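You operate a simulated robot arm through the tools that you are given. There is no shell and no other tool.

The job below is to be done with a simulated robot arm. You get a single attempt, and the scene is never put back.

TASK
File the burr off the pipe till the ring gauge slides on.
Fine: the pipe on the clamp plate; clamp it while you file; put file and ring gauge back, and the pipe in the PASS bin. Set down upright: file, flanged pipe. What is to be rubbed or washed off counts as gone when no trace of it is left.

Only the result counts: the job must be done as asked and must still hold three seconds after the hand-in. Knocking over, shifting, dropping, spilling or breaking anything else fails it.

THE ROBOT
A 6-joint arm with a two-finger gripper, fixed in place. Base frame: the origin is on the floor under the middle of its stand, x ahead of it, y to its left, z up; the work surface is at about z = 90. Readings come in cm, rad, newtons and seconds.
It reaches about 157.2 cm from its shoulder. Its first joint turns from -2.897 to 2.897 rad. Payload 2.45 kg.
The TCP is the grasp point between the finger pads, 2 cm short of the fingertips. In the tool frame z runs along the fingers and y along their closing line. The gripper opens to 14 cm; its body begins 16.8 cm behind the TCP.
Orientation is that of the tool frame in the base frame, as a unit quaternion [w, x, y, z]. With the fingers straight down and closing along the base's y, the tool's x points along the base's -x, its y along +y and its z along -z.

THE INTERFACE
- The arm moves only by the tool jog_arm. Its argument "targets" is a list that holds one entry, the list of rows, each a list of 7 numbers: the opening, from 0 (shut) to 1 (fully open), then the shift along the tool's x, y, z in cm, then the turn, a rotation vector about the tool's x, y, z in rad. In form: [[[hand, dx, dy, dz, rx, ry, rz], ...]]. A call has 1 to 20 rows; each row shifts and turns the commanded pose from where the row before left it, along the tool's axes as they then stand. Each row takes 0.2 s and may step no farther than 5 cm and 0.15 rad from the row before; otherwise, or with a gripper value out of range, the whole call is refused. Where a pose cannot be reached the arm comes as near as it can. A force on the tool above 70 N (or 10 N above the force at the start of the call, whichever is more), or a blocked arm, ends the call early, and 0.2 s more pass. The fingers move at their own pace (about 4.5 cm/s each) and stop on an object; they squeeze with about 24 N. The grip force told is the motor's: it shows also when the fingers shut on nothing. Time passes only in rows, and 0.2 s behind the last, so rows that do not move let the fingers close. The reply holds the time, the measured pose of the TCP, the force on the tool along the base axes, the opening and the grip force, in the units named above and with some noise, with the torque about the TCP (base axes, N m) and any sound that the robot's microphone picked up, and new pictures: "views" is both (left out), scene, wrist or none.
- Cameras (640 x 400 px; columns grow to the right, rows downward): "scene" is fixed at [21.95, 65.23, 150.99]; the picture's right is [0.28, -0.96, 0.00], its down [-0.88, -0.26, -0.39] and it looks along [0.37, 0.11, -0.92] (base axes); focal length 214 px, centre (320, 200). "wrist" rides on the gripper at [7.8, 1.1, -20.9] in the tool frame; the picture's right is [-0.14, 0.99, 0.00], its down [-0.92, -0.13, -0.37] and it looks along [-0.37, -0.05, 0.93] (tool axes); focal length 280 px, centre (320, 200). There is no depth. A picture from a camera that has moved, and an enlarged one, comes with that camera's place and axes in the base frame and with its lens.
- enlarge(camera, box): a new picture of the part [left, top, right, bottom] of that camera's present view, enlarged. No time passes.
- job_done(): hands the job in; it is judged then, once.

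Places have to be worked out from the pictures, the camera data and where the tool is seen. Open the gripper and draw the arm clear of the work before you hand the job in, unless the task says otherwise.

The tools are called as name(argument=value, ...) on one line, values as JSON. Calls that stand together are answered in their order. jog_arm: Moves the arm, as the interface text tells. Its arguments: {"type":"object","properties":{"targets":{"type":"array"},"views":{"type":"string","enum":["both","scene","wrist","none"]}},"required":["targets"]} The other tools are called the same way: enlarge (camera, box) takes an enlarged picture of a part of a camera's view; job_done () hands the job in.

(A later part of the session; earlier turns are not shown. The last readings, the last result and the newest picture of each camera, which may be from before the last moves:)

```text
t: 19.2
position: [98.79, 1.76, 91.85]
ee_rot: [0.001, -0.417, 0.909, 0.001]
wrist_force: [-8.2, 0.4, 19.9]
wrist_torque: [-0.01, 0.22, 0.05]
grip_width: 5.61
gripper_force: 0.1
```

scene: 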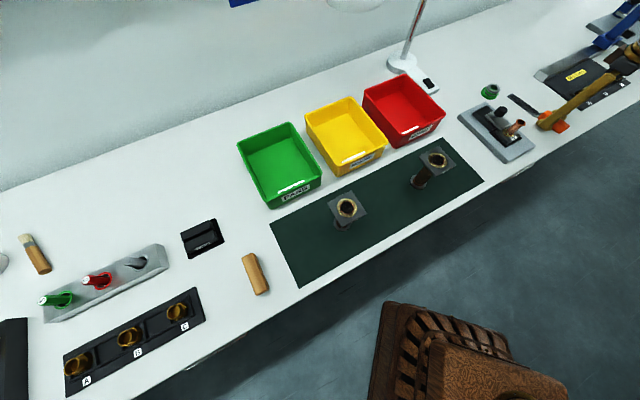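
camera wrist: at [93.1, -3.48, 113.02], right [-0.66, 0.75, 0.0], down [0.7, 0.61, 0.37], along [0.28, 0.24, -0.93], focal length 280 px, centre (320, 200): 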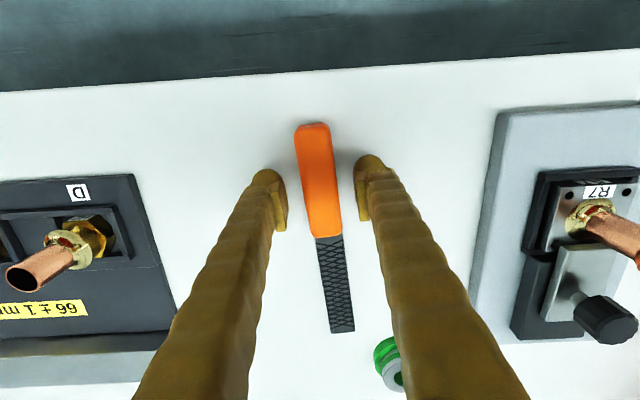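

The bench is felt at z≈91.88. I back off ~1 mm and close fully on the handle.

jog_arm(targets=[[[0.4, 0, 0, -0.12, 0, 0, 0], [0.2, 0, 0, 0, 0, 0, 0], [0, 0, 0, 0, 0, 0, 0], [0, 0, 0, 0, 0, 0, 0], [0, 0, 0, 0, 0, 0, 0], [0, 0, 0, 0, 0, 0, 0]]], views="wrist")

enlarge(camera="wrist", box=[220, 90, 420, 250])

```text
t: 20.6
position: [98.84, 1.79, 91.92]
ee_rot: [0.001, -0.417, 0.909, 0.0]
wrist_force: [2.6, 1.3, 8.0]
wrist_torque: [0.05, -0.06, 0.03]
grip_width: 2.72
gripper_force: 23.7
camera wrist: at [93.07, -3.41, 112.74], right [-0.66, 0.75, 0.0], down [0.7, 0.61, 0.37], along [0.28, 0.24, -0.93], focal length 280 px, centre (320, 200)
```

wrist: 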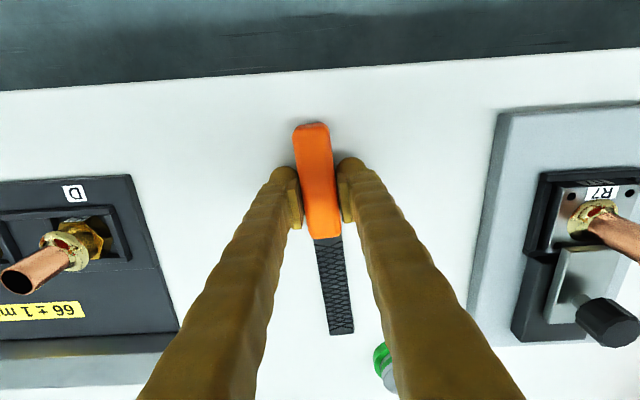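

```text
2.50 times, centred on (320, 170) of wrist
camera zoom: at [93.07, -3.41, 112.74], right [-0.66, 0.75, 0.0], down [0.7, 0.61, 0.37], along [0.28, 0.24, -0.93], focal length 701 px, centre (320, 275)
```

zoom: 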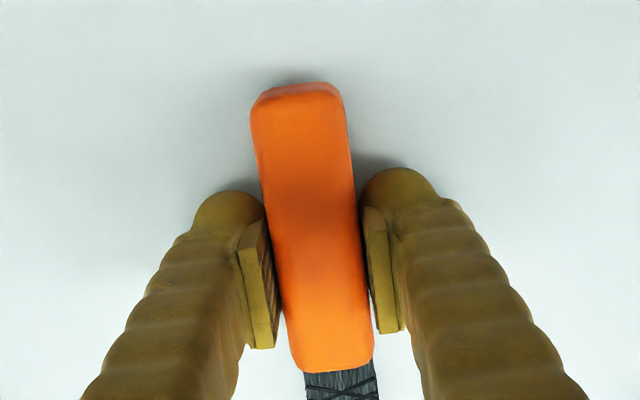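

Now gripped lower (2.72 cm, 24 N). I lift slowly and check that it holds.

jog_arm(targets=[[[0, 0, 0, -0.2, 0, 0, 0], [0, 0, 0, -0.3, 0, 0, 0], [0, 0, 0, -0.5, 0, 0, 0], [0, 0, 0, -0.5, 0, 0, 0]]])

enlarge(camera="wrist", box=[220, 90, 420, 350])

enlarge(camera="scene", box=[500, 80, 600, 145])

```text
t: 21.6
position: [98.91, 1.66, 93.5]
ee_rot: [0.001, -0.417, 0.909, 0.0]
wrist_force: [-1.1, 0.2, -1.6]
wrist_torque: [-0.01, 0.02, 0.02]
grip_width: 2.7
gripper_force: 23.6
camera wrist: at [93.06, -3.49, 114.23], right [-0.66, 0.75, 0.0], down [0.7, 0.61, 0.37], along [0.28, 0.24, -0.93], focal length 280 px, centre (320, 200)
```

scene: 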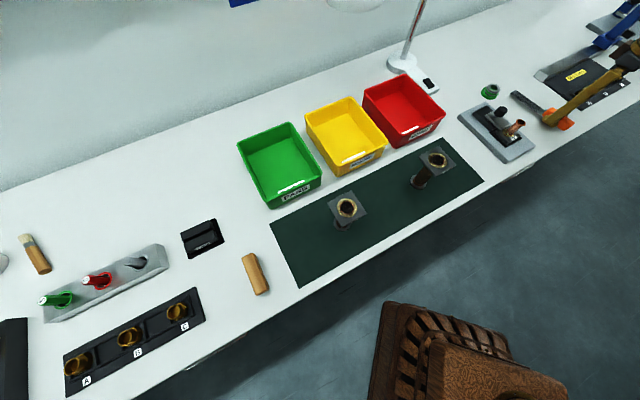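
wrist: 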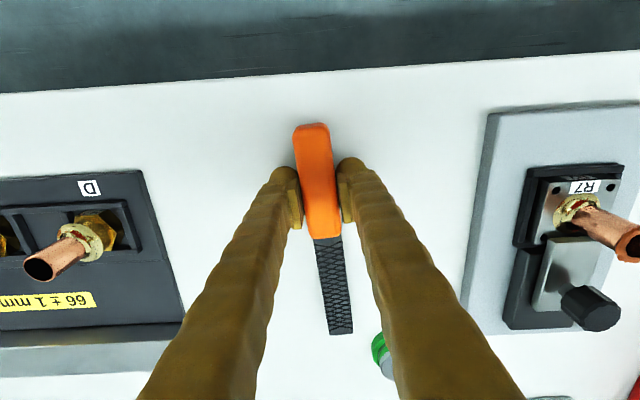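

```text
1.54 times, centred on (320, 220) of wrist
camera zoom: at [93.06, -3.49, 114.23], right [-0.66, 0.75, 0.0], down [0.7, 0.61, 0.37], along [0.28, 0.24, -0.93], focal length 431 px, centre (320, 169)
```

zoom: 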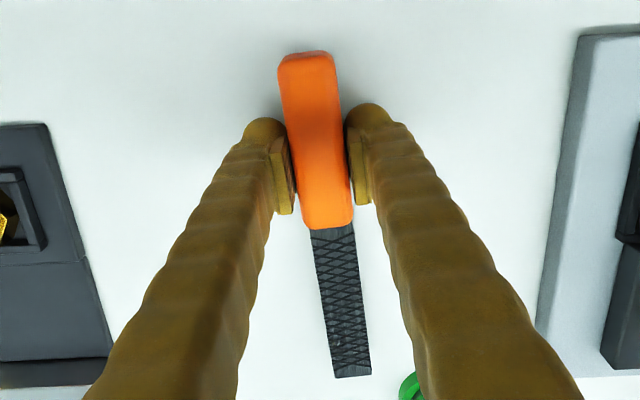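

```text
6.15 times, centred on (550, 112) of scene
camera zoom: at [21.95, 65.23, 150.99], right [0.28, -0.96, 0.0], down [-0.88, -0.26, -0.39], along [0.37, 0.11, -0.92], focal length 1320 px, centre (-1095, 738)
```

zoom: 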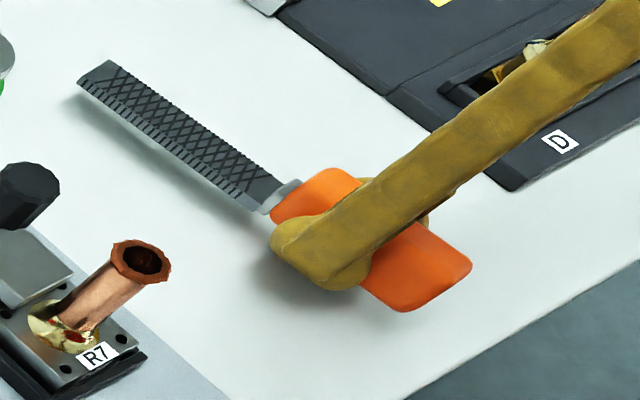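

The file is up and level. I lift on gently to z≈104, then yaw to 90° (blade pointing along +y) and carry it toward the pipe, staying above everything.

jog_arm(targets=[[[0, 0, 0, -1, 0, 0, 0], [0, 0, 0, -1.5, 0, 0, 0], [0, 0, 0, -1.6, 0, 0, 0], [0, 0, 0, -1.6, 0, 0, 0], [0, 0, 0, -1.6, 0, 0, 0], [0, 0, 0, -1.6, 0, 0, 0], [0, 0, 0, -1.6, 0, 0, 0], [0, 0, 0, 0, 0, 0, -0.08], [0, 0, 0, 0, 0, 0, -0.105], [0, 0, 0, 0, 0, 0, -0.105], [0, 0, 0, 0, 0, 0, -0.105], [0, 0, 0, 0, 0, 0, -0.105], [0, 0, 0, 0, 0, 0, -0.105], [0, 0, 0, 0, 0, 0, -0.105]]])

```text
t: 24.6
position: [98.91, 1.79, 104.09]
ee_rot: [-0.001, 0.708, -0.706, 0.0]
wrist_force: [-0.4, 0.3, -2.3]
wrist_torque: [-0.02, 0.0, 0.02]
grip_width: 2.69
gripper_force: 23.9
camera wrist: at [97.85, -6.06, 124.77], right [-0.99, 0.14, 0.0], down [0.13, 0.92, 0.37], along [0.05, 0.37, -0.93], focal length 280 px, centre (320, 200)
```

scene: 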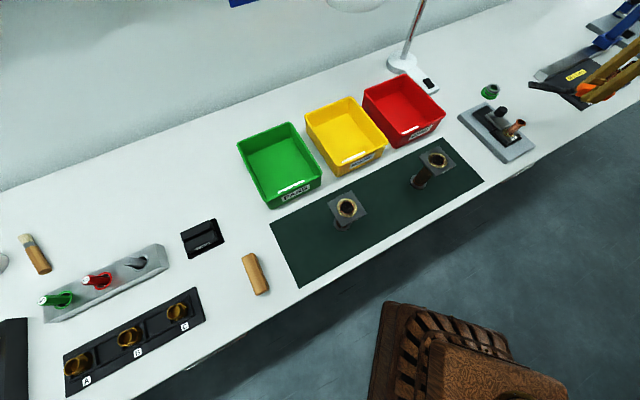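
wrist: 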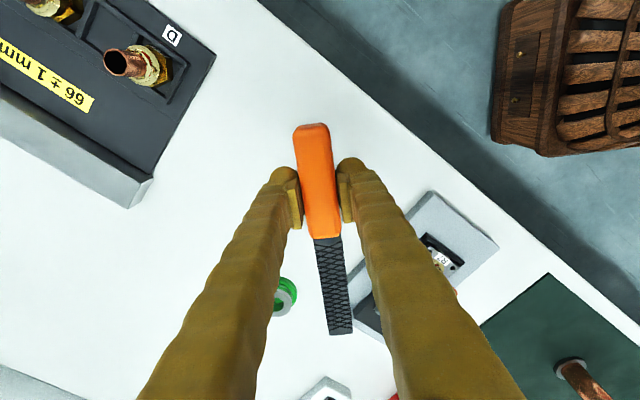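

Yaw is 90° with the file held firmly. Now I translate to about [86.3, 6] at the same height so that the blade hangs over the pipe.

jog_arm(targets=[[[0, -0.3, 0.8, 0, 0, 0, 0], [0, -0.5, 1.5, 0, 0, 0, 0], [0, -0.5, 1.5, 0, 0, 0, 0], [0, -0.5, 1.5, 0, 0, 0, 0], [0, -0.5, 1.5, 0, 0, 0, 0], [0, -0.5, 1.5, 0, 0, 0, 0], [0, -0.5, 1.5, 0, 0, 0, 0], [0, -0.5, 1.5, 0, 0, 0, 0], [0, -0.4, 1.3, 0, 0, 0, 0]]])

enlarge(camera="wrist", box=[220, 120, 460, 390])

enlarge(camera="scene", box=[450, 70, 610, 170])

```text
t: 26.6
position: [86.32, 6.02, 104.06]
ee_rot: [0.001, -0.707, 0.708, 0.0]
wrist_force: [0.1, -0.2, -0.5]
wrist_torque: [-0.04, -0.04, -0.03]
grip_width: 2.7
gripper_force: 24.3
camera wrist: at [85.23, -1.76, 124.76], right [-0.99, 0.14, 0.0], down [0.13, 0.92, 0.37], along [0.05, 0.37, -0.93], focal length 280 px, centre (320, 200)
```

scene: 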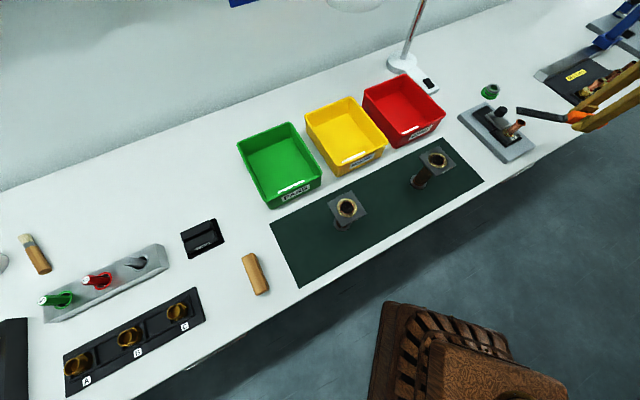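
wrist: 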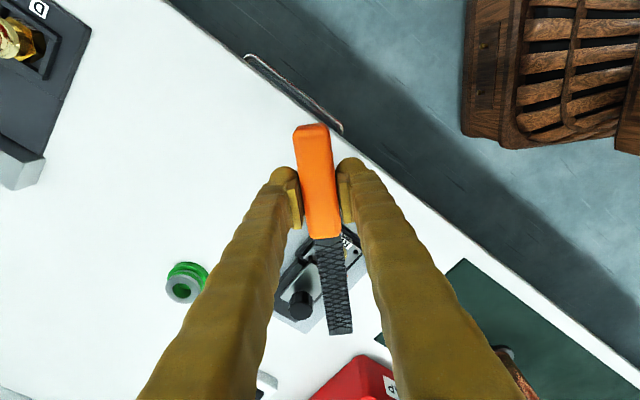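

```text
1.48 times, centred on (340, 255) of wrist
camera zoom: at [85.23, -1.76, 124.76], right [-0.99, 0.14, 0.0], down [0.13, 0.92, 0.37], along [0.05, 0.37, -0.93], focal length 415 px, centre (290, 118)
```

zoom: 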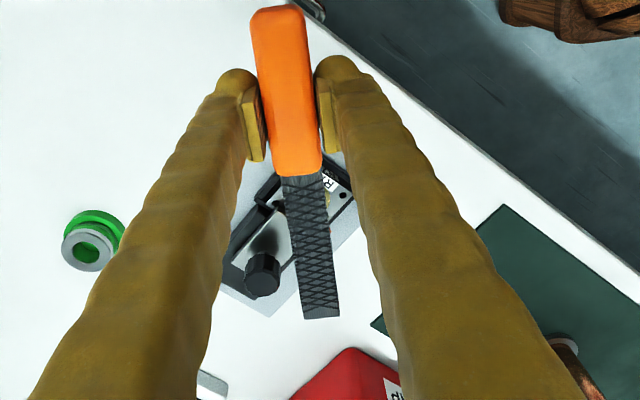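

```text
4.00 times, centred on (530, 120) of scene
camera zoom: at [21.95, 65.23, 150.99], right [0.28, -0.96, 0.0], down [-0.88, -0.26, -0.39], along [0.37, 0.11, -0.92], focal length 858 px, centre (-520, 520)
```

zoom: 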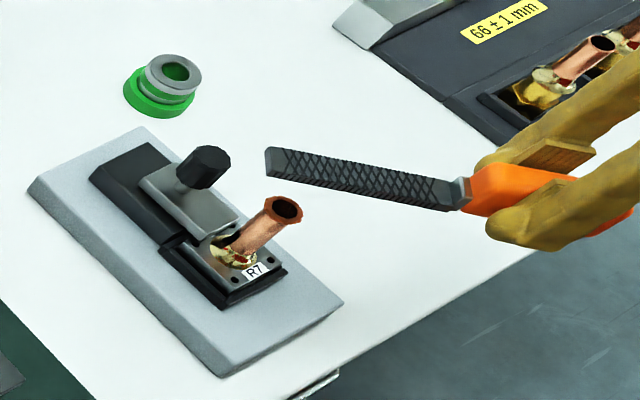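

The blade's centre line is at x≈86.3, right over the pipe axis. I move in along the blade so the contact will be near the handle (shorter lever), then descend gently and feel for contact.

jog_arm(targets=[[[0, -1, 0, 0, 0, 0, 0], [0, -1.5, 0, 0, 0, 0, 0], [0, -1, 0, 0, 0, 0, 0], [0, 0, 0, 1, 0, 0, 0], [0, 0, 0, 1, 0, 0, 0], [0, 0, 0, 1, 0, 0, 0], [0, 0, 0, 0.3, 0, 0, 0]]])

enlarge(camera="scene", box=[470, 90, 570, 160])

```text
t: 28.2
position: [86.32, 9.44, 100.72]
ee_rot: [-0.001, 0.707, -0.707, 0.0]
wrist_force: [-0.8, -0.4, -1.8]
wrist_torque: [-0.08, 0.02, 0.02]
grip_width: 2.69
gripper_force: 24.6
camera wrist: at [85.31, 1.68, 121.4], right [-0.99, 0.14, 0.0], down [0.13, 0.92, 0.37], along [0.05, 0.37, -0.93], focal length 280 px, centre (320, 200)
```

scene: 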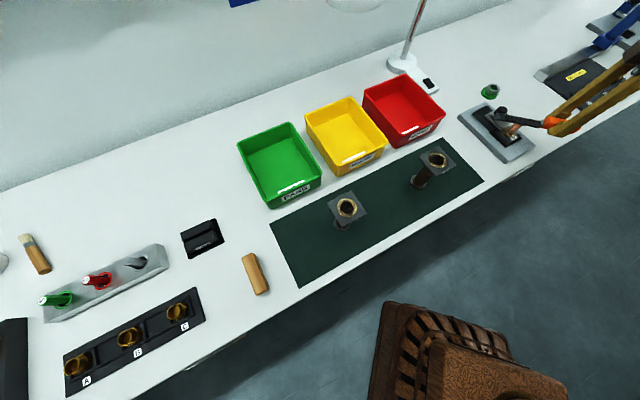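
wrist: 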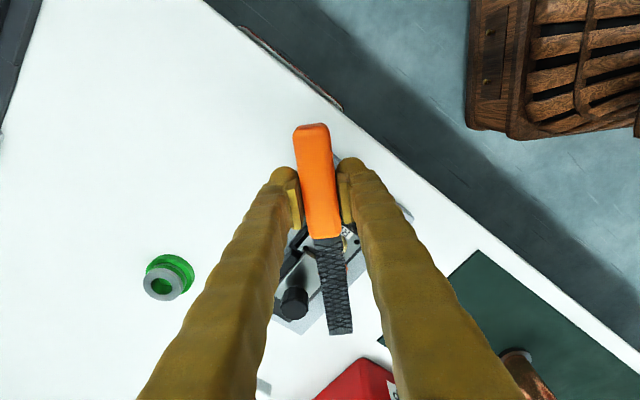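

```text
5.71 times, centred on (520, 125) of scene
camera zoom: at [21.95, 65.23, 150.99], right [0.28, -0.96, 0.0], down [-0.88, -0.26, -0.39], along [0.37, 0.11, -0.92], focal length 1226 px, centre (-823, 629)
```

zoom: 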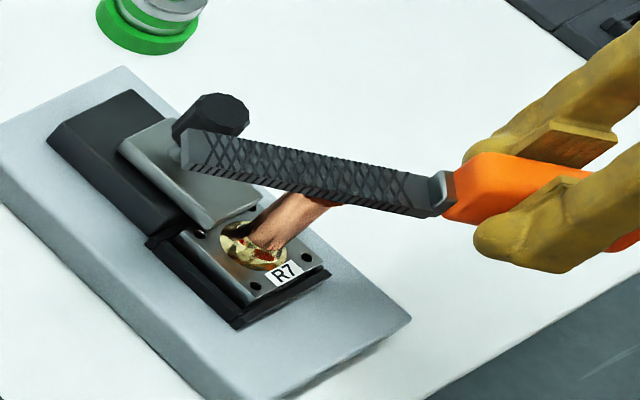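

About a centimetre above. I descend in small steps, watching the force.

jog_arm(targets=[[[0, 0, 0, 0.2, 0, 0, 0], [0, 0, 0, 0.2, 0, 0, 0], [0, 0, 0, 0.1, 0, 0, 0], [0, 0, 0, 0, 0, 0, 0]]], views="none")

```text
t: 29.2
position: [86.36, 9.5, 100.33]
ee_rot: [-0.001, 0.708, -0.707, -0.001]
wrist_force: [0.6, -1.1, 7.1]
wrist_torque: [0.68, 0.0, -0.02]
grip_width: 2.69
gripper_force: 23.9
```

Contact at TCP z≈100.35 with ~7 N. I make a set of strokes along the blade axis with this light pressure and then see whether the burr changes.

jog_arm(targets=[[[0, -0.8, 0, 0, 0, 0, 0], [0, -0.8, 0, 0, 0, 0, 0], [0, -0.8, 0, 0, 0, 0, 0], [0, 0.8, 0, 0, 0, 0, 0], [0, 0.8, 0, 0, 0, 0, 0], [0, 0.8, 0, 0, 0, 0, 0], [0, 0.8, 0, 0, 0, 0, 0], [0, 0.8, 0, 0, 0, 0, 0], [0, 0.8, 0, 0, 0, 0, 0], [0, -0.8, 0, 0, 0, 0, 0], [0, -0.8, 0, 0, 0, 0, 0], [0, -0.8, 0, 0, 0, 0, 0]]])

enlarge(camera="scene", box=[470, 90, 570, 160])

```text
t: 31.8
position: [86.15, 9.59, 100.21]
ee_rot: [0.0, -0.707, 0.707, 0.001]
wrist_force: [0.7, 0.3, -1.8]
wrist_torque: [-0.01, -0.01, 0.01]
grip_width: 2.71
gripper_force: 23.6
camera wrist: at [85.24, 1.73, 120.97], right [-0.99, 0.14, 0.0], down [0.13, 0.92, 0.37], along [0.05, 0.37, -0.93], focal length 280 px, centre (320, 200)
```

scene: 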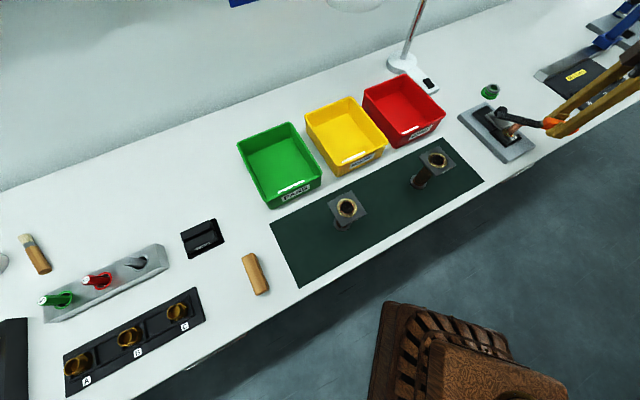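
wrist: 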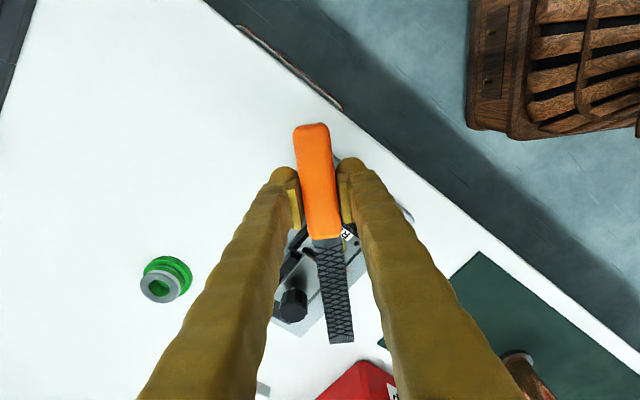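

```text
5.71 times, centred on (520, 125) of scene
camera zoom: at [21.95, 65.23, 150.99], right [0.28, -0.96, 0.0], down [-0.88, -0.26, -0.39], along [0.37, 0.11, -0.92], focal length 1226 px, centre (-823, 629)
```

zoom: 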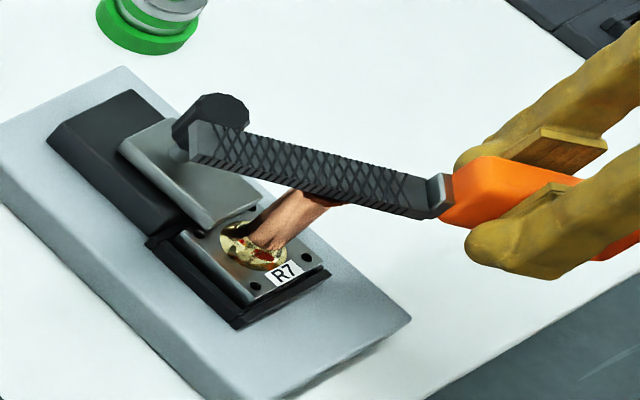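

The force dropped to zero, so the file rotated slightly in the grip or the burr got lower. I raise the file by 3 cm and pull back to see the rim.

jog_arm(targets=[[[0, 0, 0, -1, 0, 0, 0], [0, 0, 0, -1, 0, 0, 0], [0, 0, 0, -1, 0, 0, 0], [0, 1, 0, 0, 0, 0, 0], [0, 1.5, 0, 0, 0, 0, 0], [0, 1.5, 0, 0, 0, 0, 0]]])

enlarge(camera="scene", box=[490, 90, 570, 145])

enlarge(camera="wrist", box=[240, 120, 400, 350])

```text
t: 33.2
position: [86.2, 5.48, 103.3]
ee_rot: [-0.001, 0.707, -0.707, -0.001]
wrist_force: [0.1, -0.2, -1.8]
wrist_torque: [-0.02, 0.03, -0.01]
grip_width: 2.69
gripper_force: 24.2
camera wrist: at [85.18, -2.32, 124.01], right [-0.99, 0.14, 0.0], down [0.13, 0.92, 0.37], along [0.05, 0.37, -0.93], focal length 280 px, centre (320, 200)
```

scene: 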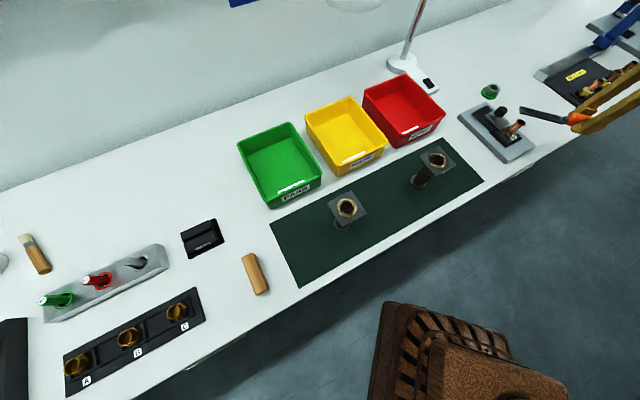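
wrist: 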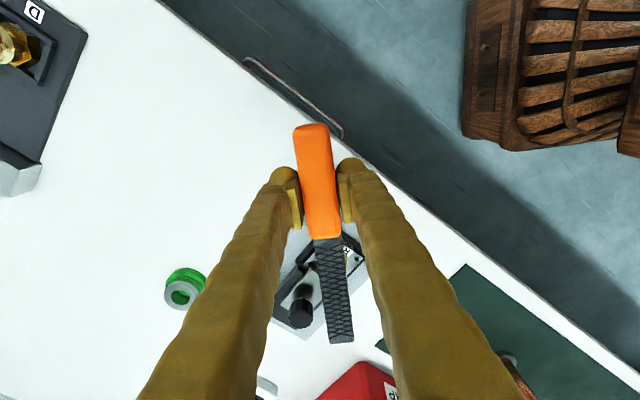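

```text
7.27 times, centred on (530, 118) of scene
camera zoom: at [21.95, 65.23, 150.99], right [0.28, -0.96, 0.0], down [-0.88, -0.26, -0.39], along [0.37, 0.11, -0.92], focal length 1560 px, centre (-1207, 800)
```

zoom: 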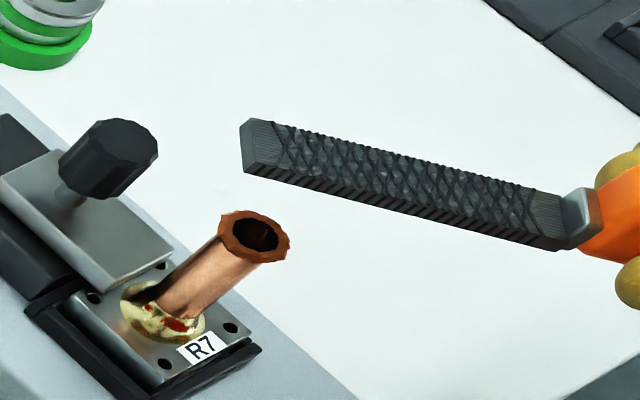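

```text
1.74 times, centred on (320, 235) of wrist
camera zoom: at [85.18, -2.32, 124.01], right [-0.99, 0.14, 0.0], down [0.13, 0.92, 0.37], along [0.05, 0.37, -0.93], focal length 488 px, centre (320, 139)
```

zoom: 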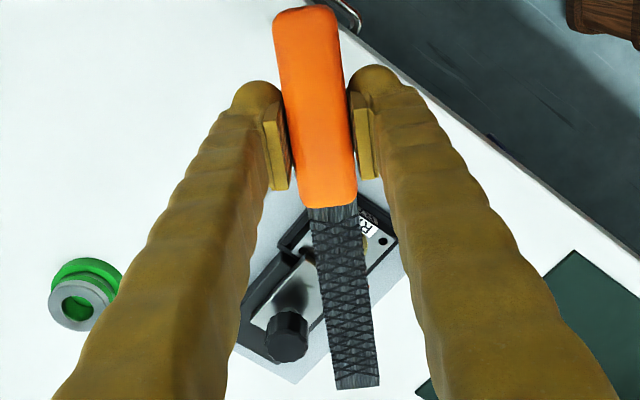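

enlarge(camera="scene", box=[514, 114, 534, 129])

enlarge(camera="scene", box=[510, 100, 580, 140])

```text
16.00 times, centred on (524, 122) of scene
camera zoom: at [21.95, 65.23, 150.99], right [0.28, -0.96, 0.0], down [-0.88, -0.26, -0.39], along [0.37, 0.11, -0.92], focal length 3432 px, centre (-2944, 1456)
```

zoom: 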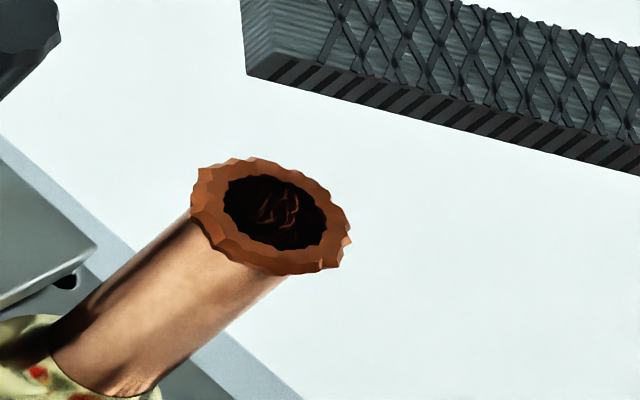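

```text
9.14 times, centred on (545, 120) of scene
camera zoom: at [21.95, 65.23, 150.99], right [0.28, -0.96, 0.0], down [-0.88, -0.26, -0.39], along [0.37, 0.11, -0.92], focal length 1961 px, centre (-1737, 931)
```

zoom: 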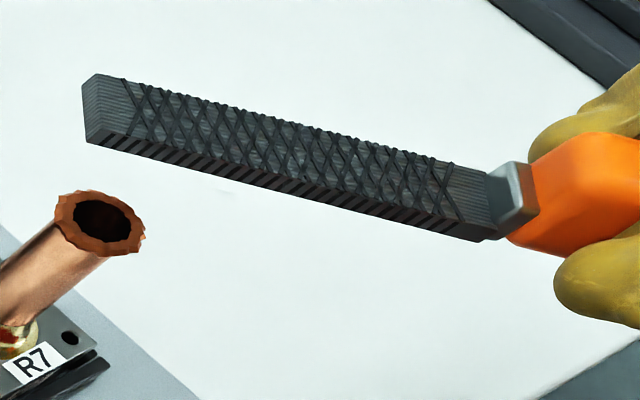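

The burr still rings the rim (about 3.1 cm across vs ~2.1 cm pipe), and the file has pitched tip-up about 6° in the grip since the push was too strong for that lever. I level the blade by tilting the tool 0.11 rad and check.

jog_arm(targets=[[[0, 0, 0, 0, 0, 0.055, 0], [0, 0, 0, 0, 0, 0.055, 0], [0, 0, 0, 0, 0, 0, 0]]], views="wrist")

enlarge(camera="scene", box=[510, 100, 580, 140])

```text
t: 34.0
position: [86.36, 5.51, 103.36]
ee_rot: [-0.038, -0.706, 0.706, -0.039]
wrist_force: [-0.4, -0.2, -2.3]
wrist_torque: [-0.02, 0.0, 0.01]
grip_width: 2.69
gripper_force: 24.4
camera wrist: at [85.22, 0.07, 124.71], right [-0.99, 0.14, -0.02], down [0.13, 0.96, 0.27], along [0.05, 0.26, -0.96], focal length 280 px, centre (320, 200)
```

wrist: 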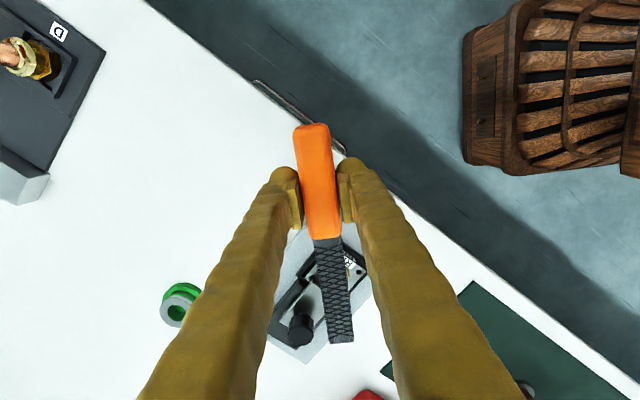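

```text
9.14 times, centred on (545, 120) of scene
camera zoom: at [21.95, 65.23, 150.99], right [0.28, -0.96, 0.0], down [-0.88, -0.26, -0.39], along [0.37, 0.11, -0.92], focal length 1961 px, centre (-1737, 931)
```

zoom: 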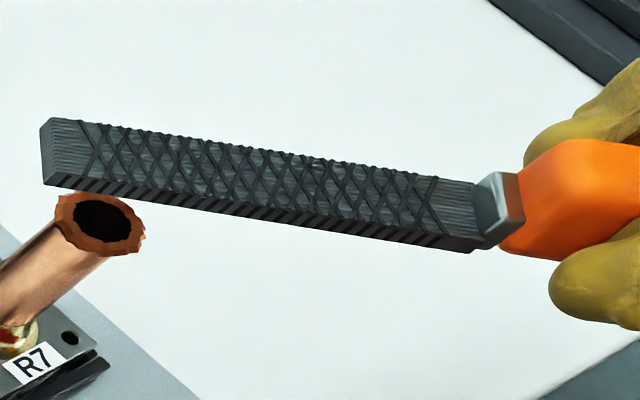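

I overcorrected: projection says a level blade has image slope 0.20 and it's now 0.153 (tip down by ~0.06). I undo half of the tilt, then move in to TCP y≈11 for a short lever and check.

jog_arm(targets=[[[0, 0, 0, 0, 0, -0.055, 0], [0, -1.2, 0, 0, 0, 0, 0], [0, -1.5, 0, 0.0, 0, 0, 0], [0, -1.5, 0, 0.0, 0, 0, 0], [0, -1.2, 0, 0, 0, 0, 0], [0, 0, 0, 0.8, 0, 0, 0], [0, 0, 0, 0.8, 0, 0, 0]]], views="scene")

enlarge(camera="scene", box=[490, 95, 560, 140])

```text
t: 35.6
position: [86.23, 10.71, 101.47]
ee_rot: [-0.019, -0.706, 0.707, -0.019]
wrist_force: [-0.1, -0.7, -1.0]
wrist_torque: [-0.04, -0.02, 0.01]
grip_width: 2.69
gripper_force: 23.6
```

scene: 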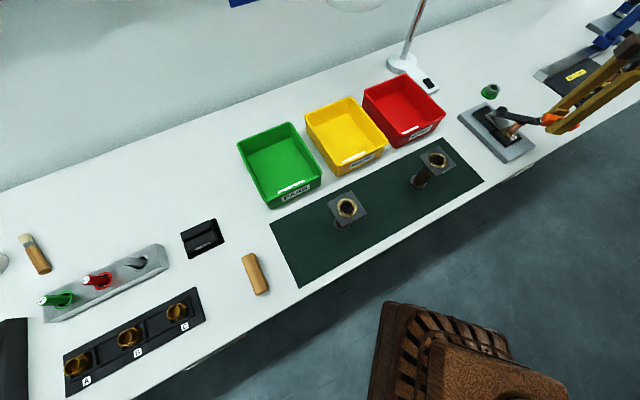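

```text
8.89 times, centred on (525, 118) of scene
camera zoom: at [21.95, 65.23, 150.99], right [0.28, -0.96, 0.0], down [-0.88, -0.26, -0.39], along [0.37, 0.11, -0.92], focal length 1906 px, centre (-1502, 933)
```

zoom: 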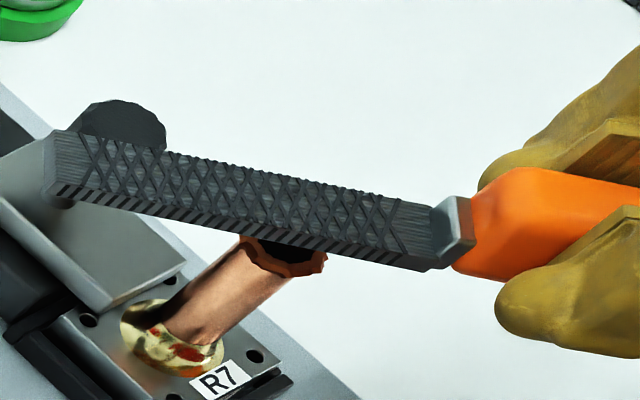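

The blade is level again. I descend to light contact.

jog_arm(targets=[[[0, 0, 0, 0.5, 0, 0, 0], [0, 0, 0, 0.4, 0, 0, 0], [0, 0, 0, 0.1, 0, 0, 0], [0, 0, 0, 0, 0, 0, 0]]], views="none")

```text
t: 36.6
position: [86.32, 10.78, 100.37]
ee_rot: [-0.018, -0.707, 0.707, -0.019]
wrist_force: [-1.7, 1.6, 9.5]
wrist_torque: [0.68, 0.01, 0.09]
grip_width: 2.71
gripper_force: 23.7
```

Contact with 9.5 N; I ease off slightly and stroke back and forth by short lengths, checking the force.

jog_arm(targets=[[[0, 0.4, 0, -0.05, 0, 0, 0], [0, 0.6, 0, 0, 0, 0, 0], [0, 0.6, 0, 0, 0, 0, 0], [0, -0.6, 0, 0, 0, 0, 0], [0, -0.6, 0, 0, 0, 0, 0], [0, -0.6, 0, 0, 0, 0, 0]]], views="scene")

enlarge(camera="scene", box=[490, 95, 560, 140])

```text
t: 38.0
position: [86.35, 10.91, 100.31]
ee_rot: [-0.02, -0.706, 0.708, -0.019]
wrist_force: [-0.7, -2.0, 2.9]
wrist_torque: [0.28, 0.02, -0.01]
grip_width: 2.71
gripper_force: 23.9
```

scene: 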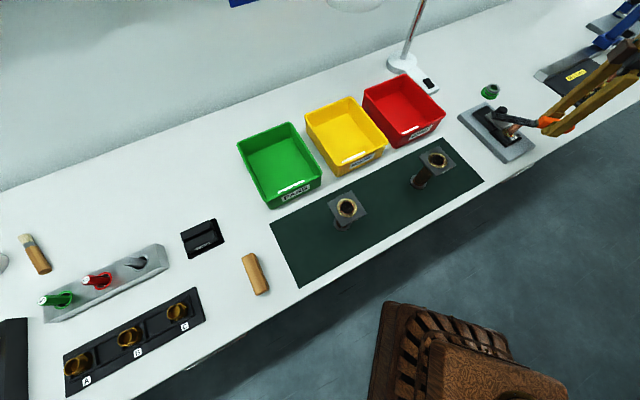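

```text
8.89 times, centred on (525, 118) of scene
camera zoom: at [21.95, 65.23, 150.99], right [0.28, -0.96, 0.0], down [-0.88, -0.26, -0.39], along [0.37, 0.11, -0.92], focal length 1906 px, centre (-1502, 933)
```

zoom: 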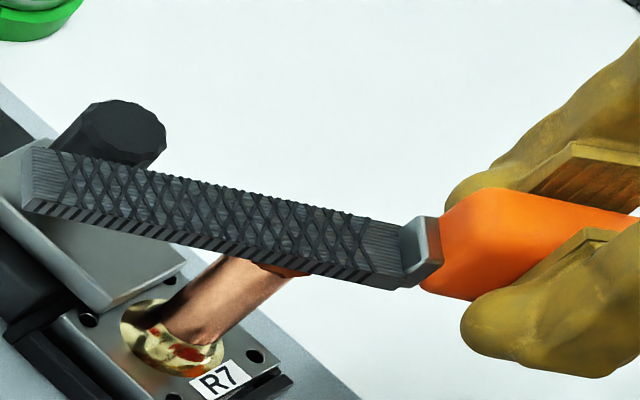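

Contact of roughly 5 N with some friction — good filing pressure. I do a longer set of strokes.

jog_arm(targets=[[[0, 0.7, 0, 0, 0, 0, 0], [0, 0.7, 0, 0, 0, 0, 0], [0, 0.7, 0, 0, 0, 0, 0], [0, -0.7, 0, 0, 0, 0, 0], [0, -0.7, 0, 0, 0, 0, 0], [0, -0.7, 0, 0, 0, 0, 0], [0, 0.7, 0, 0, 0, 0, 0], [0, 0.7, 0, 0, 0, 0, 0], [0, 0.7, 0, 0, 0, 0, 0], [0, -0.7, 0, 0, 0, 0, 0], [0, -0.7, 0, 0, 0, 0, 0], [0, -0.7, 0, 0, 0, 0, 0], [0, 0.7, 0, 0, 0, 0, 0], [0, 0.7, 0, 0, 0, 0, 0], [0, 0.7, 0, 0, 0, 0, 0], [0, -0.7, 0, 0, 0, 0, 0], [0, -0.7, 0, 0, 0, 0, 0], [0, -0.7, 0, 0, 0, 0, 0]]], views="scene")

enlarge(camera="scene", box=[490, 95, 560, 140])

```text
t: 41.8
position: [86.42, 10.8, 100.54]
ee_rot: [-0.019, -0.707, 0.707, -0.018]
wrist_force: [0.8, -0.2, -1.7]
wrist_torque: [-0.04, 0.01, 0.03]
grip_width: 2.7
gripper_force: 24.0
```

scene: 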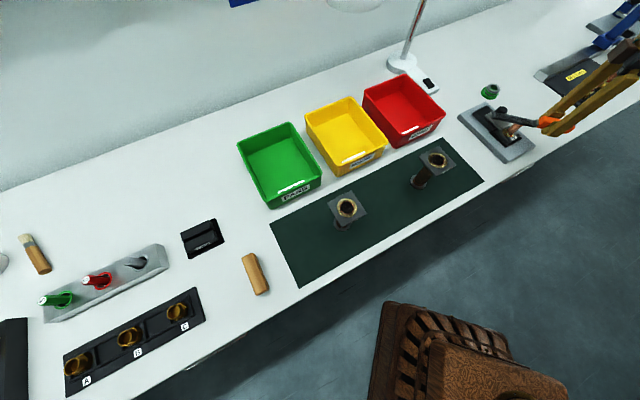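

```text
8.89 times, centred on (525, 118) of scene
camera zoom: at [21.95, 65.23, 150.99], right [0.28, -0.96, 0.0], down [-0.88, -0.26, -0.39], along [0.37, 0.11, -0.92], focal length 1906 px, centre (-1502, 933)
```

zoom: 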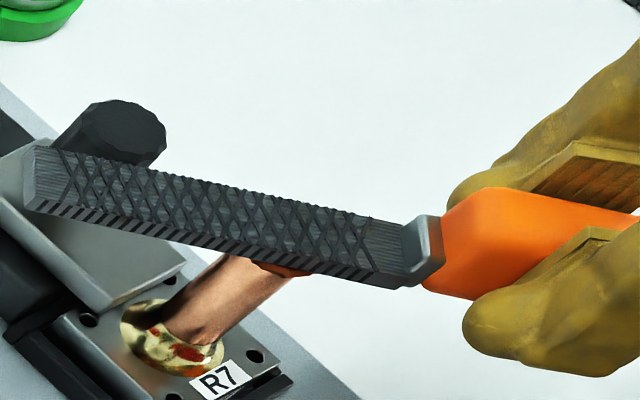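

Contact was lost while the blade stayed level, so the burr may be getting lower. I lift and draw back to inspect the rim.

jog_arm(targets=[[[0, 0, 0, -1, 0, 0, 0], [0, 0, 0, -1, 0, 0, 0], [0, 1.5, 0, -0.5, 0, 0, 0], [0, 1.5, 0, 0, 0, 0, 0], [0, 1.5, 0, 0, 0, 0, 0], [0, 1, 0, 0, 0, 0, 0]]], views="wrist")

enlarge(camera="scene", box=[514, 114, 534, 129])

```text
t: 43.2
position: [86.29, 5.61, 103.23]
ee_rot: [-0.019, -0.707, 0.707, -0.02]
wrist_force: [-0.5, -0.6, -2.5]
wrist_torque: [0.0, 0.05, 0.0]
grip_width: 2.71
gripper_force: 24.0
camera wrist: at [85.22, -1.11, 124.38], right [-0.99, 0.14, -0.01], down [0.13, 0.94, 0.32], along [0.05, 0.31, -0.95], focal length 280 px, centre (320, 200)
```

wrist: 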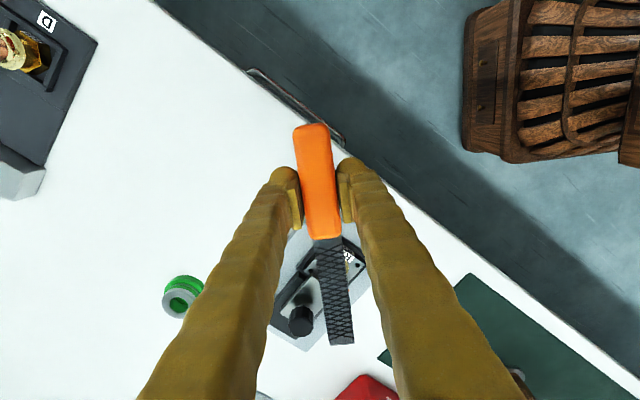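

```text
16.00 times, centred on (524, 122) of scene
camera zoom: at [21.95, 65.23, 150.99], right [0.28, -0.96, 0.0], down [-0.88, -0.26, -0.39], along [0.37, 0.11, -0.92], focal length 3432 px, centre (-2944, 1456)
```

zoom: 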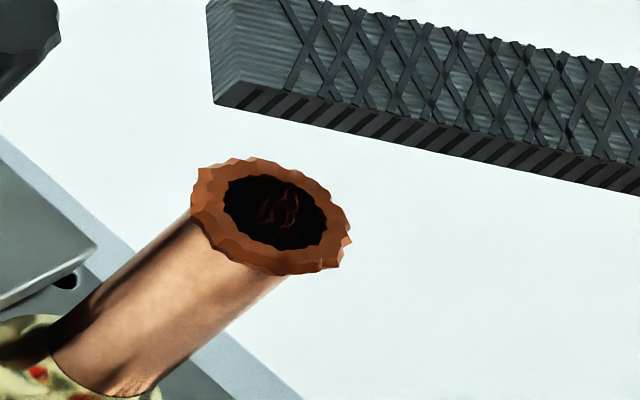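

The jagged ring is still there, perhaps slightly duller in colour. I go back in with the contact nearer the handle and level strokes (compensating the tool's 0.054 rad tilt), pressing a bit more.

jog_arm(targets=[[[0, -1.5, 0, -0.08, 0, 0, 0], [0, -1.5, 0, -0.08, 0, 0, 0], [0, -1.5, 0, -0.08, 0, 0, 0], [0, -1.5, 0, -0.08, 0, 0, 0], [0, -0.05, 0, 1, 0, 0, 0], [0, -0.05, 0, 1, 0, 0, 0], [0, -0.03, 0, 0.5, 0, 0, 0], [0, 0, 0, 0.2, 0, 0, 0], [0, 0, 0, 0.1, 0, 0, 0], [0, 0, 0, 0, 0, 0, 0]]], views="none")

```text
t: 45.4
position: [86.25, 11.53, 100.32]
ee_rot: [0.019, 0.707, -0.706, 0.019]
wrist_force: [-0.7, -0.7, 2.5]
wrist_torque: [0.13, 0.02, 0.06]
grip_width: 2.7
gripper_force: 23.6
```

Light contact (≈4–5 N). Now level strokes with slightly increased pressure.

jog_arm(targets=[[[0, 0.7, 0, 0.06, 0, 0, 0], [0, 0.7, 0, 0.038, 0, 0, 0], [0, 0.7, 0, 0.038, 0, 0, 0], [0, -0.7, 0, -0.038, 0, 0, 0], [0, -0.7, 0, -0.038, 0, 0, 0], [0, -0.7, 0, -0.038, 0, 0, 0], [0, 0.7, 0, 0.045, 0, 0, 0], [0, 0.7, 0, 0.038, 0, 0, 0], [0, 0.7, 0, 0.038, 0, 0, 0], [0, -0.7, 0, -0.038, 0, 0, 0], [0, -0.7, 0, -0.038, 0, 0, 0], [0, -0.7, 0, -0.038, 0, 0, 0], [0, 0.7, 0, 0.045, 0, 0, 0], [0, 0.7, 0, 0.038, 0, 0, 0], [0, 0.7, 0, 0.038, 0, 0, 0], [0, -0.7, 0, -0.038, 0, 0, 0], [0, -0.7, 0, -0.038, 0, 0, 0], [0, -0.7, 0, -0.038, 0, 0, 0]]], views="scene")

enlarge(camera="scene", box=[490, 95, 560, 140])

```text
t: 49.2
position: [86.08, 11.65, 100.38]
ee_rot: [0.019, 0.707, -0.707, 0.019]
wrist_force: [-0.3, -1.0, -1.7]
wrist_torque: [-0.05, 0.01, -0.01]
grip_width: 2.71
gripper_force: 24.3
```

scene: 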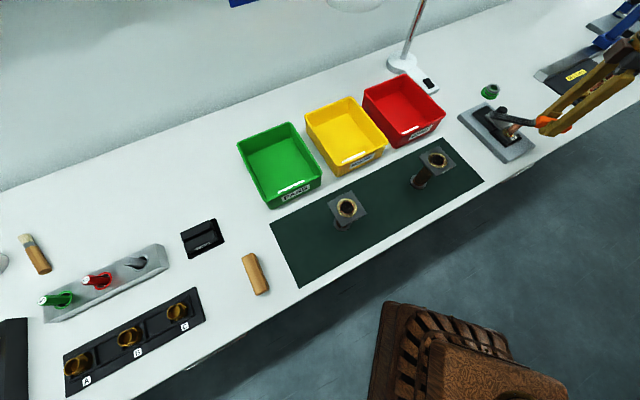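

```text
8.89 times, centred on (525, 118) of scene
camera zoom: at [21.95, 65.23, 150.99], right [0.28, -0.96, 0.0], down [-0.88, -0.26, -0.39], along [0.37, 0.11, -0.92], focal length 1906 px, centre (-1502, 933)
```

zoom: 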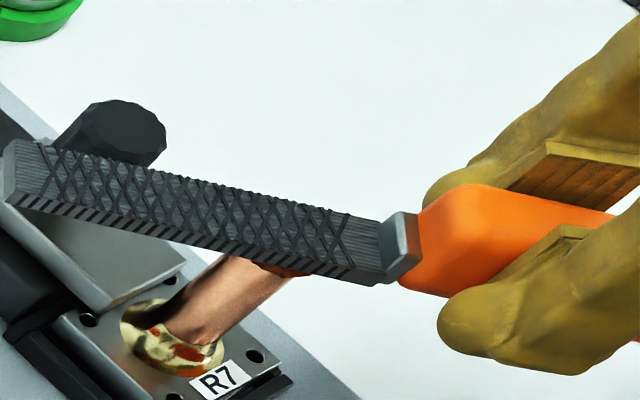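

Contact slipped off again (blade pitched ~0.017 rad). Before going on I inspect the rim to see if these strokes have had any effect.

jog_arm(targets=[[[0, 0, 0, -1, 0, 0, 0], [0, 0.5, 0, -1, 0, 0, 0], [0, 1.5, 0, -0.5, 0, 0, 0], [0, 1.5, 0, 0, 0, 0, 0], [0, 1.5, 0, 0, 0, 0, 0], [0, 1, 0, 0, 0, 0, 0]]], views="none")

enlarge(camera="scene", box=[514, 114, 534, 129])

```text
t: 50.6
position: [86.19, 5.65, 103.16]
ee_rot: [0.019, 0.707, -0.707, 0.018]
wrist_force: [-0.1, -0.5, -1.9]
wrist_torque: [-0.05, 0.01, -0.02]
grip_width: 2.72
gripper_force: 24.1
```

```text
16.00 times, centred on (524, 122) of scene
camera zoom: at [21.95, 65.23, 150.99], right [0.28, -0.96, 0.0], down [-0.88, -0.26, -0.39], along [0.37, 0.11, -0.92], focal length 3432 px, centre (-2944, 1456)
```

zoom: 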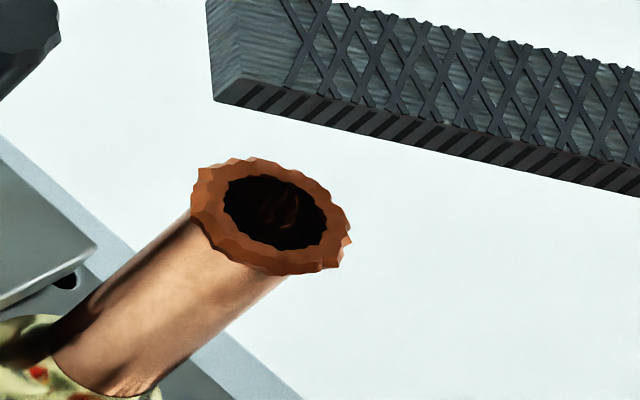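

The shape is the same, but the burr's colour and the swarf squiggles in the bore are fading with each set, so filing is working. I re-level by 0.02 rad, return to contact and continue.

jog_arm(targets=[[[0, 0, 0, 0, 0, 0.02, 0], [0, -1.5, 0, -0.11, 0, 0, 0], [0, -1.5, 0, -0.11, 0, 0, 0], [0, -1.5, 0, -0.11, 0, 0, 0], [0, -1.5, 0, -0.11, 0, 0, 0], [0, -0.07, 0, 1, 0, 0, 0], [0, -0.07, 0, 1, 0, 0, 0], [0, -0.04, 0, 0.5, 0, 0, 0], [0, 0, 0, 0.2, 0, 0, 0], [0, 0, 0, 0, 0, 0, 0]]], views="none")

```text
t: 52.8
position: [86.27, 11.83, 100.38]
ee_rot: [0.026, 0.707, -0.706, 0.026]
wrist_force: [0.3, 0.4, -1.9]
wrist_torque: [-0.03, 0.03, -0.02]
grip_width: 2.74
gripper_force: 24.2
```

jog_arm(targets=[[[0, 0, 0, 0.08, 0, 0, 0], [0, 0, 0, 0.06, 0, 0, 0], [0, 0, 0, 0, 0, 0, 0]]], views="none")

```text
t: 53.6
position: [86.21, 11.69, 100.31]
ee_rot: [0.025, 0.707, -0.706, 0.026]
wrist_force: [-0.5, 1.0, 9.1]
wrist_torque: [0.63, 0.02, 0.0]
grip_width: 2.7
gripper_force: 23.7
```

Firm contact now (≈11 N, torque 0.63 N·m, still holding). I stroke back and forth, levelled, for another 20 rows.

jog_arm(targets=[[[0, 0.8, 0, 0.04, 0, 0, 0], [0, 0.8, 0, 0.059, 0, 0, 0], [0, 0.8, 0, 0.059, 0, 0, 0], [0, -0.8, 0, -0.059, 0, 0, 0], [0, -0.8, 0, -0.059, 0, 0, 0], [0, -0.8, 0, -0.059, 0, 0, 0], [0, 0.8, 0, 0.07, 0, 0, 0], [0, 0.8, 0, 0.059, 0, 0, 0], [0, 0.8, 0, 0.059, 0, 0, 0], [0, -0.8, 0, -0.049, 0, 0, 0], [0, -0.8, 0, -0.059, 0, 0, 0], [0, -0.8, 0, -0.059, 0, 0, 0], [0, 0.8, 0, 0.07, 0, 0, 0], [0, 0.8, 0, 0.059, 0, 0, 0], [0, 0.8, 0, 0.059, 0, 0, 0], [0, -0.8, 0, -0.049, 0, 0, 0], [0, -0.8, 0, -0.059, 0, 0, 0], [0, -0.8, 0, -0.059, 0, 0, 0]]], views="none")

enlarge(camera="scene", box=[490, 95, 560, 140])

```text
t: 57.4
position: [86.25, 11.89, 100.27]
ee_rot: [-0.025, -0.706, 0.707, -0.026]
wrist_force: [-0.7, -0.5, -1.9]
wrist_torque: [-0.04, 0.02, -0.01]
grip_width: 2.69
gripper_force: 23.8
```

```text
8.89 times, centred on (525, 118) of scene
camera zoom: at [21.95, 65.23, 150.99], right [0.28, -0.96, 0.0], down [-0.88, -0.26, -0.39], along [0.37, 0.11, -0.92], focal length 1906 px, centre (-1502, 933)
```

zoom: 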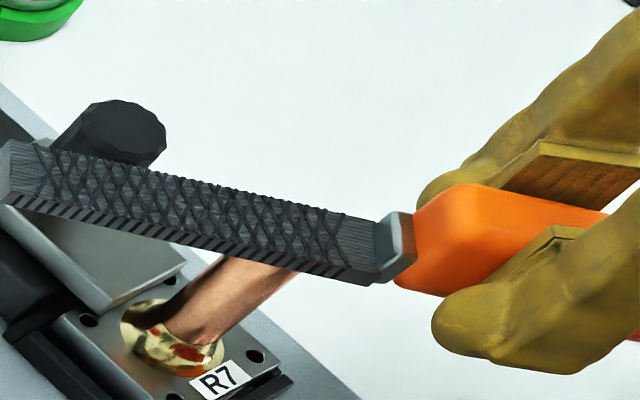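

Contact is lost again at the same height and the orange lip no longer shows under the blade. I lift and check the rim.

jog_arm(targets=[[[0, 0, 0, -1, 0, 0, 0], [0, 0.5, 0, -1, 0, 0, 0], [0, 1.5, 0, -0.5, 0, 0, 0], [0, 1.5, 0, 0, 0, 0, 0], [0, 1.5, 0, 0, 0, 0, 0], [0, 1, 0, 0, 0, 0, 0]]], views="none")

enlarge(camera="scene", box=[514, 114, 534, 129])

enlarge(camera="scene", box=[500, 100, 570, 145])

```text
t: 58.8
position: [86.32, 5.77, 103.2]
ee_rot: [-0.025, -0.706, 0.707, -0.026]
wrist_force: [-0.2, -0.1, -1.9]
wrist_torque: [-0.04, -0.05, -0.02]
grip_width: 2.67
gripper_force: 23.8
```

```text
16.00 times, centred on (524, 122) of scene
camera zoom: at [21.95, 65.23, 150.99], right [0.28, -0.96, 0.0], down [-0.88, -0.26, -0.39], along [0.37, 0.11, -0.92], focal length 3432 px, centre (-2944, 1456)
```

zoom: 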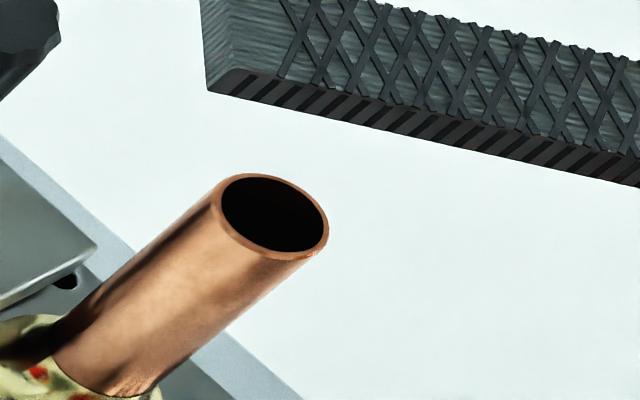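

```text
8.89 times, centred on (535, 122) of scene
camera zoom: at [21.95, 65.23, 150.99], right [0.28, -0.96, 0.0], down [-0.88, -0.26, -0.39], along [0.37, 0.11, -0.92], focal length 1906 px, centre (-1591, 889)
```

zoom: 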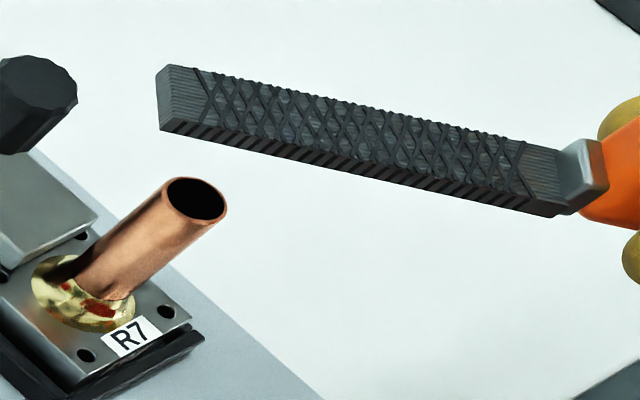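

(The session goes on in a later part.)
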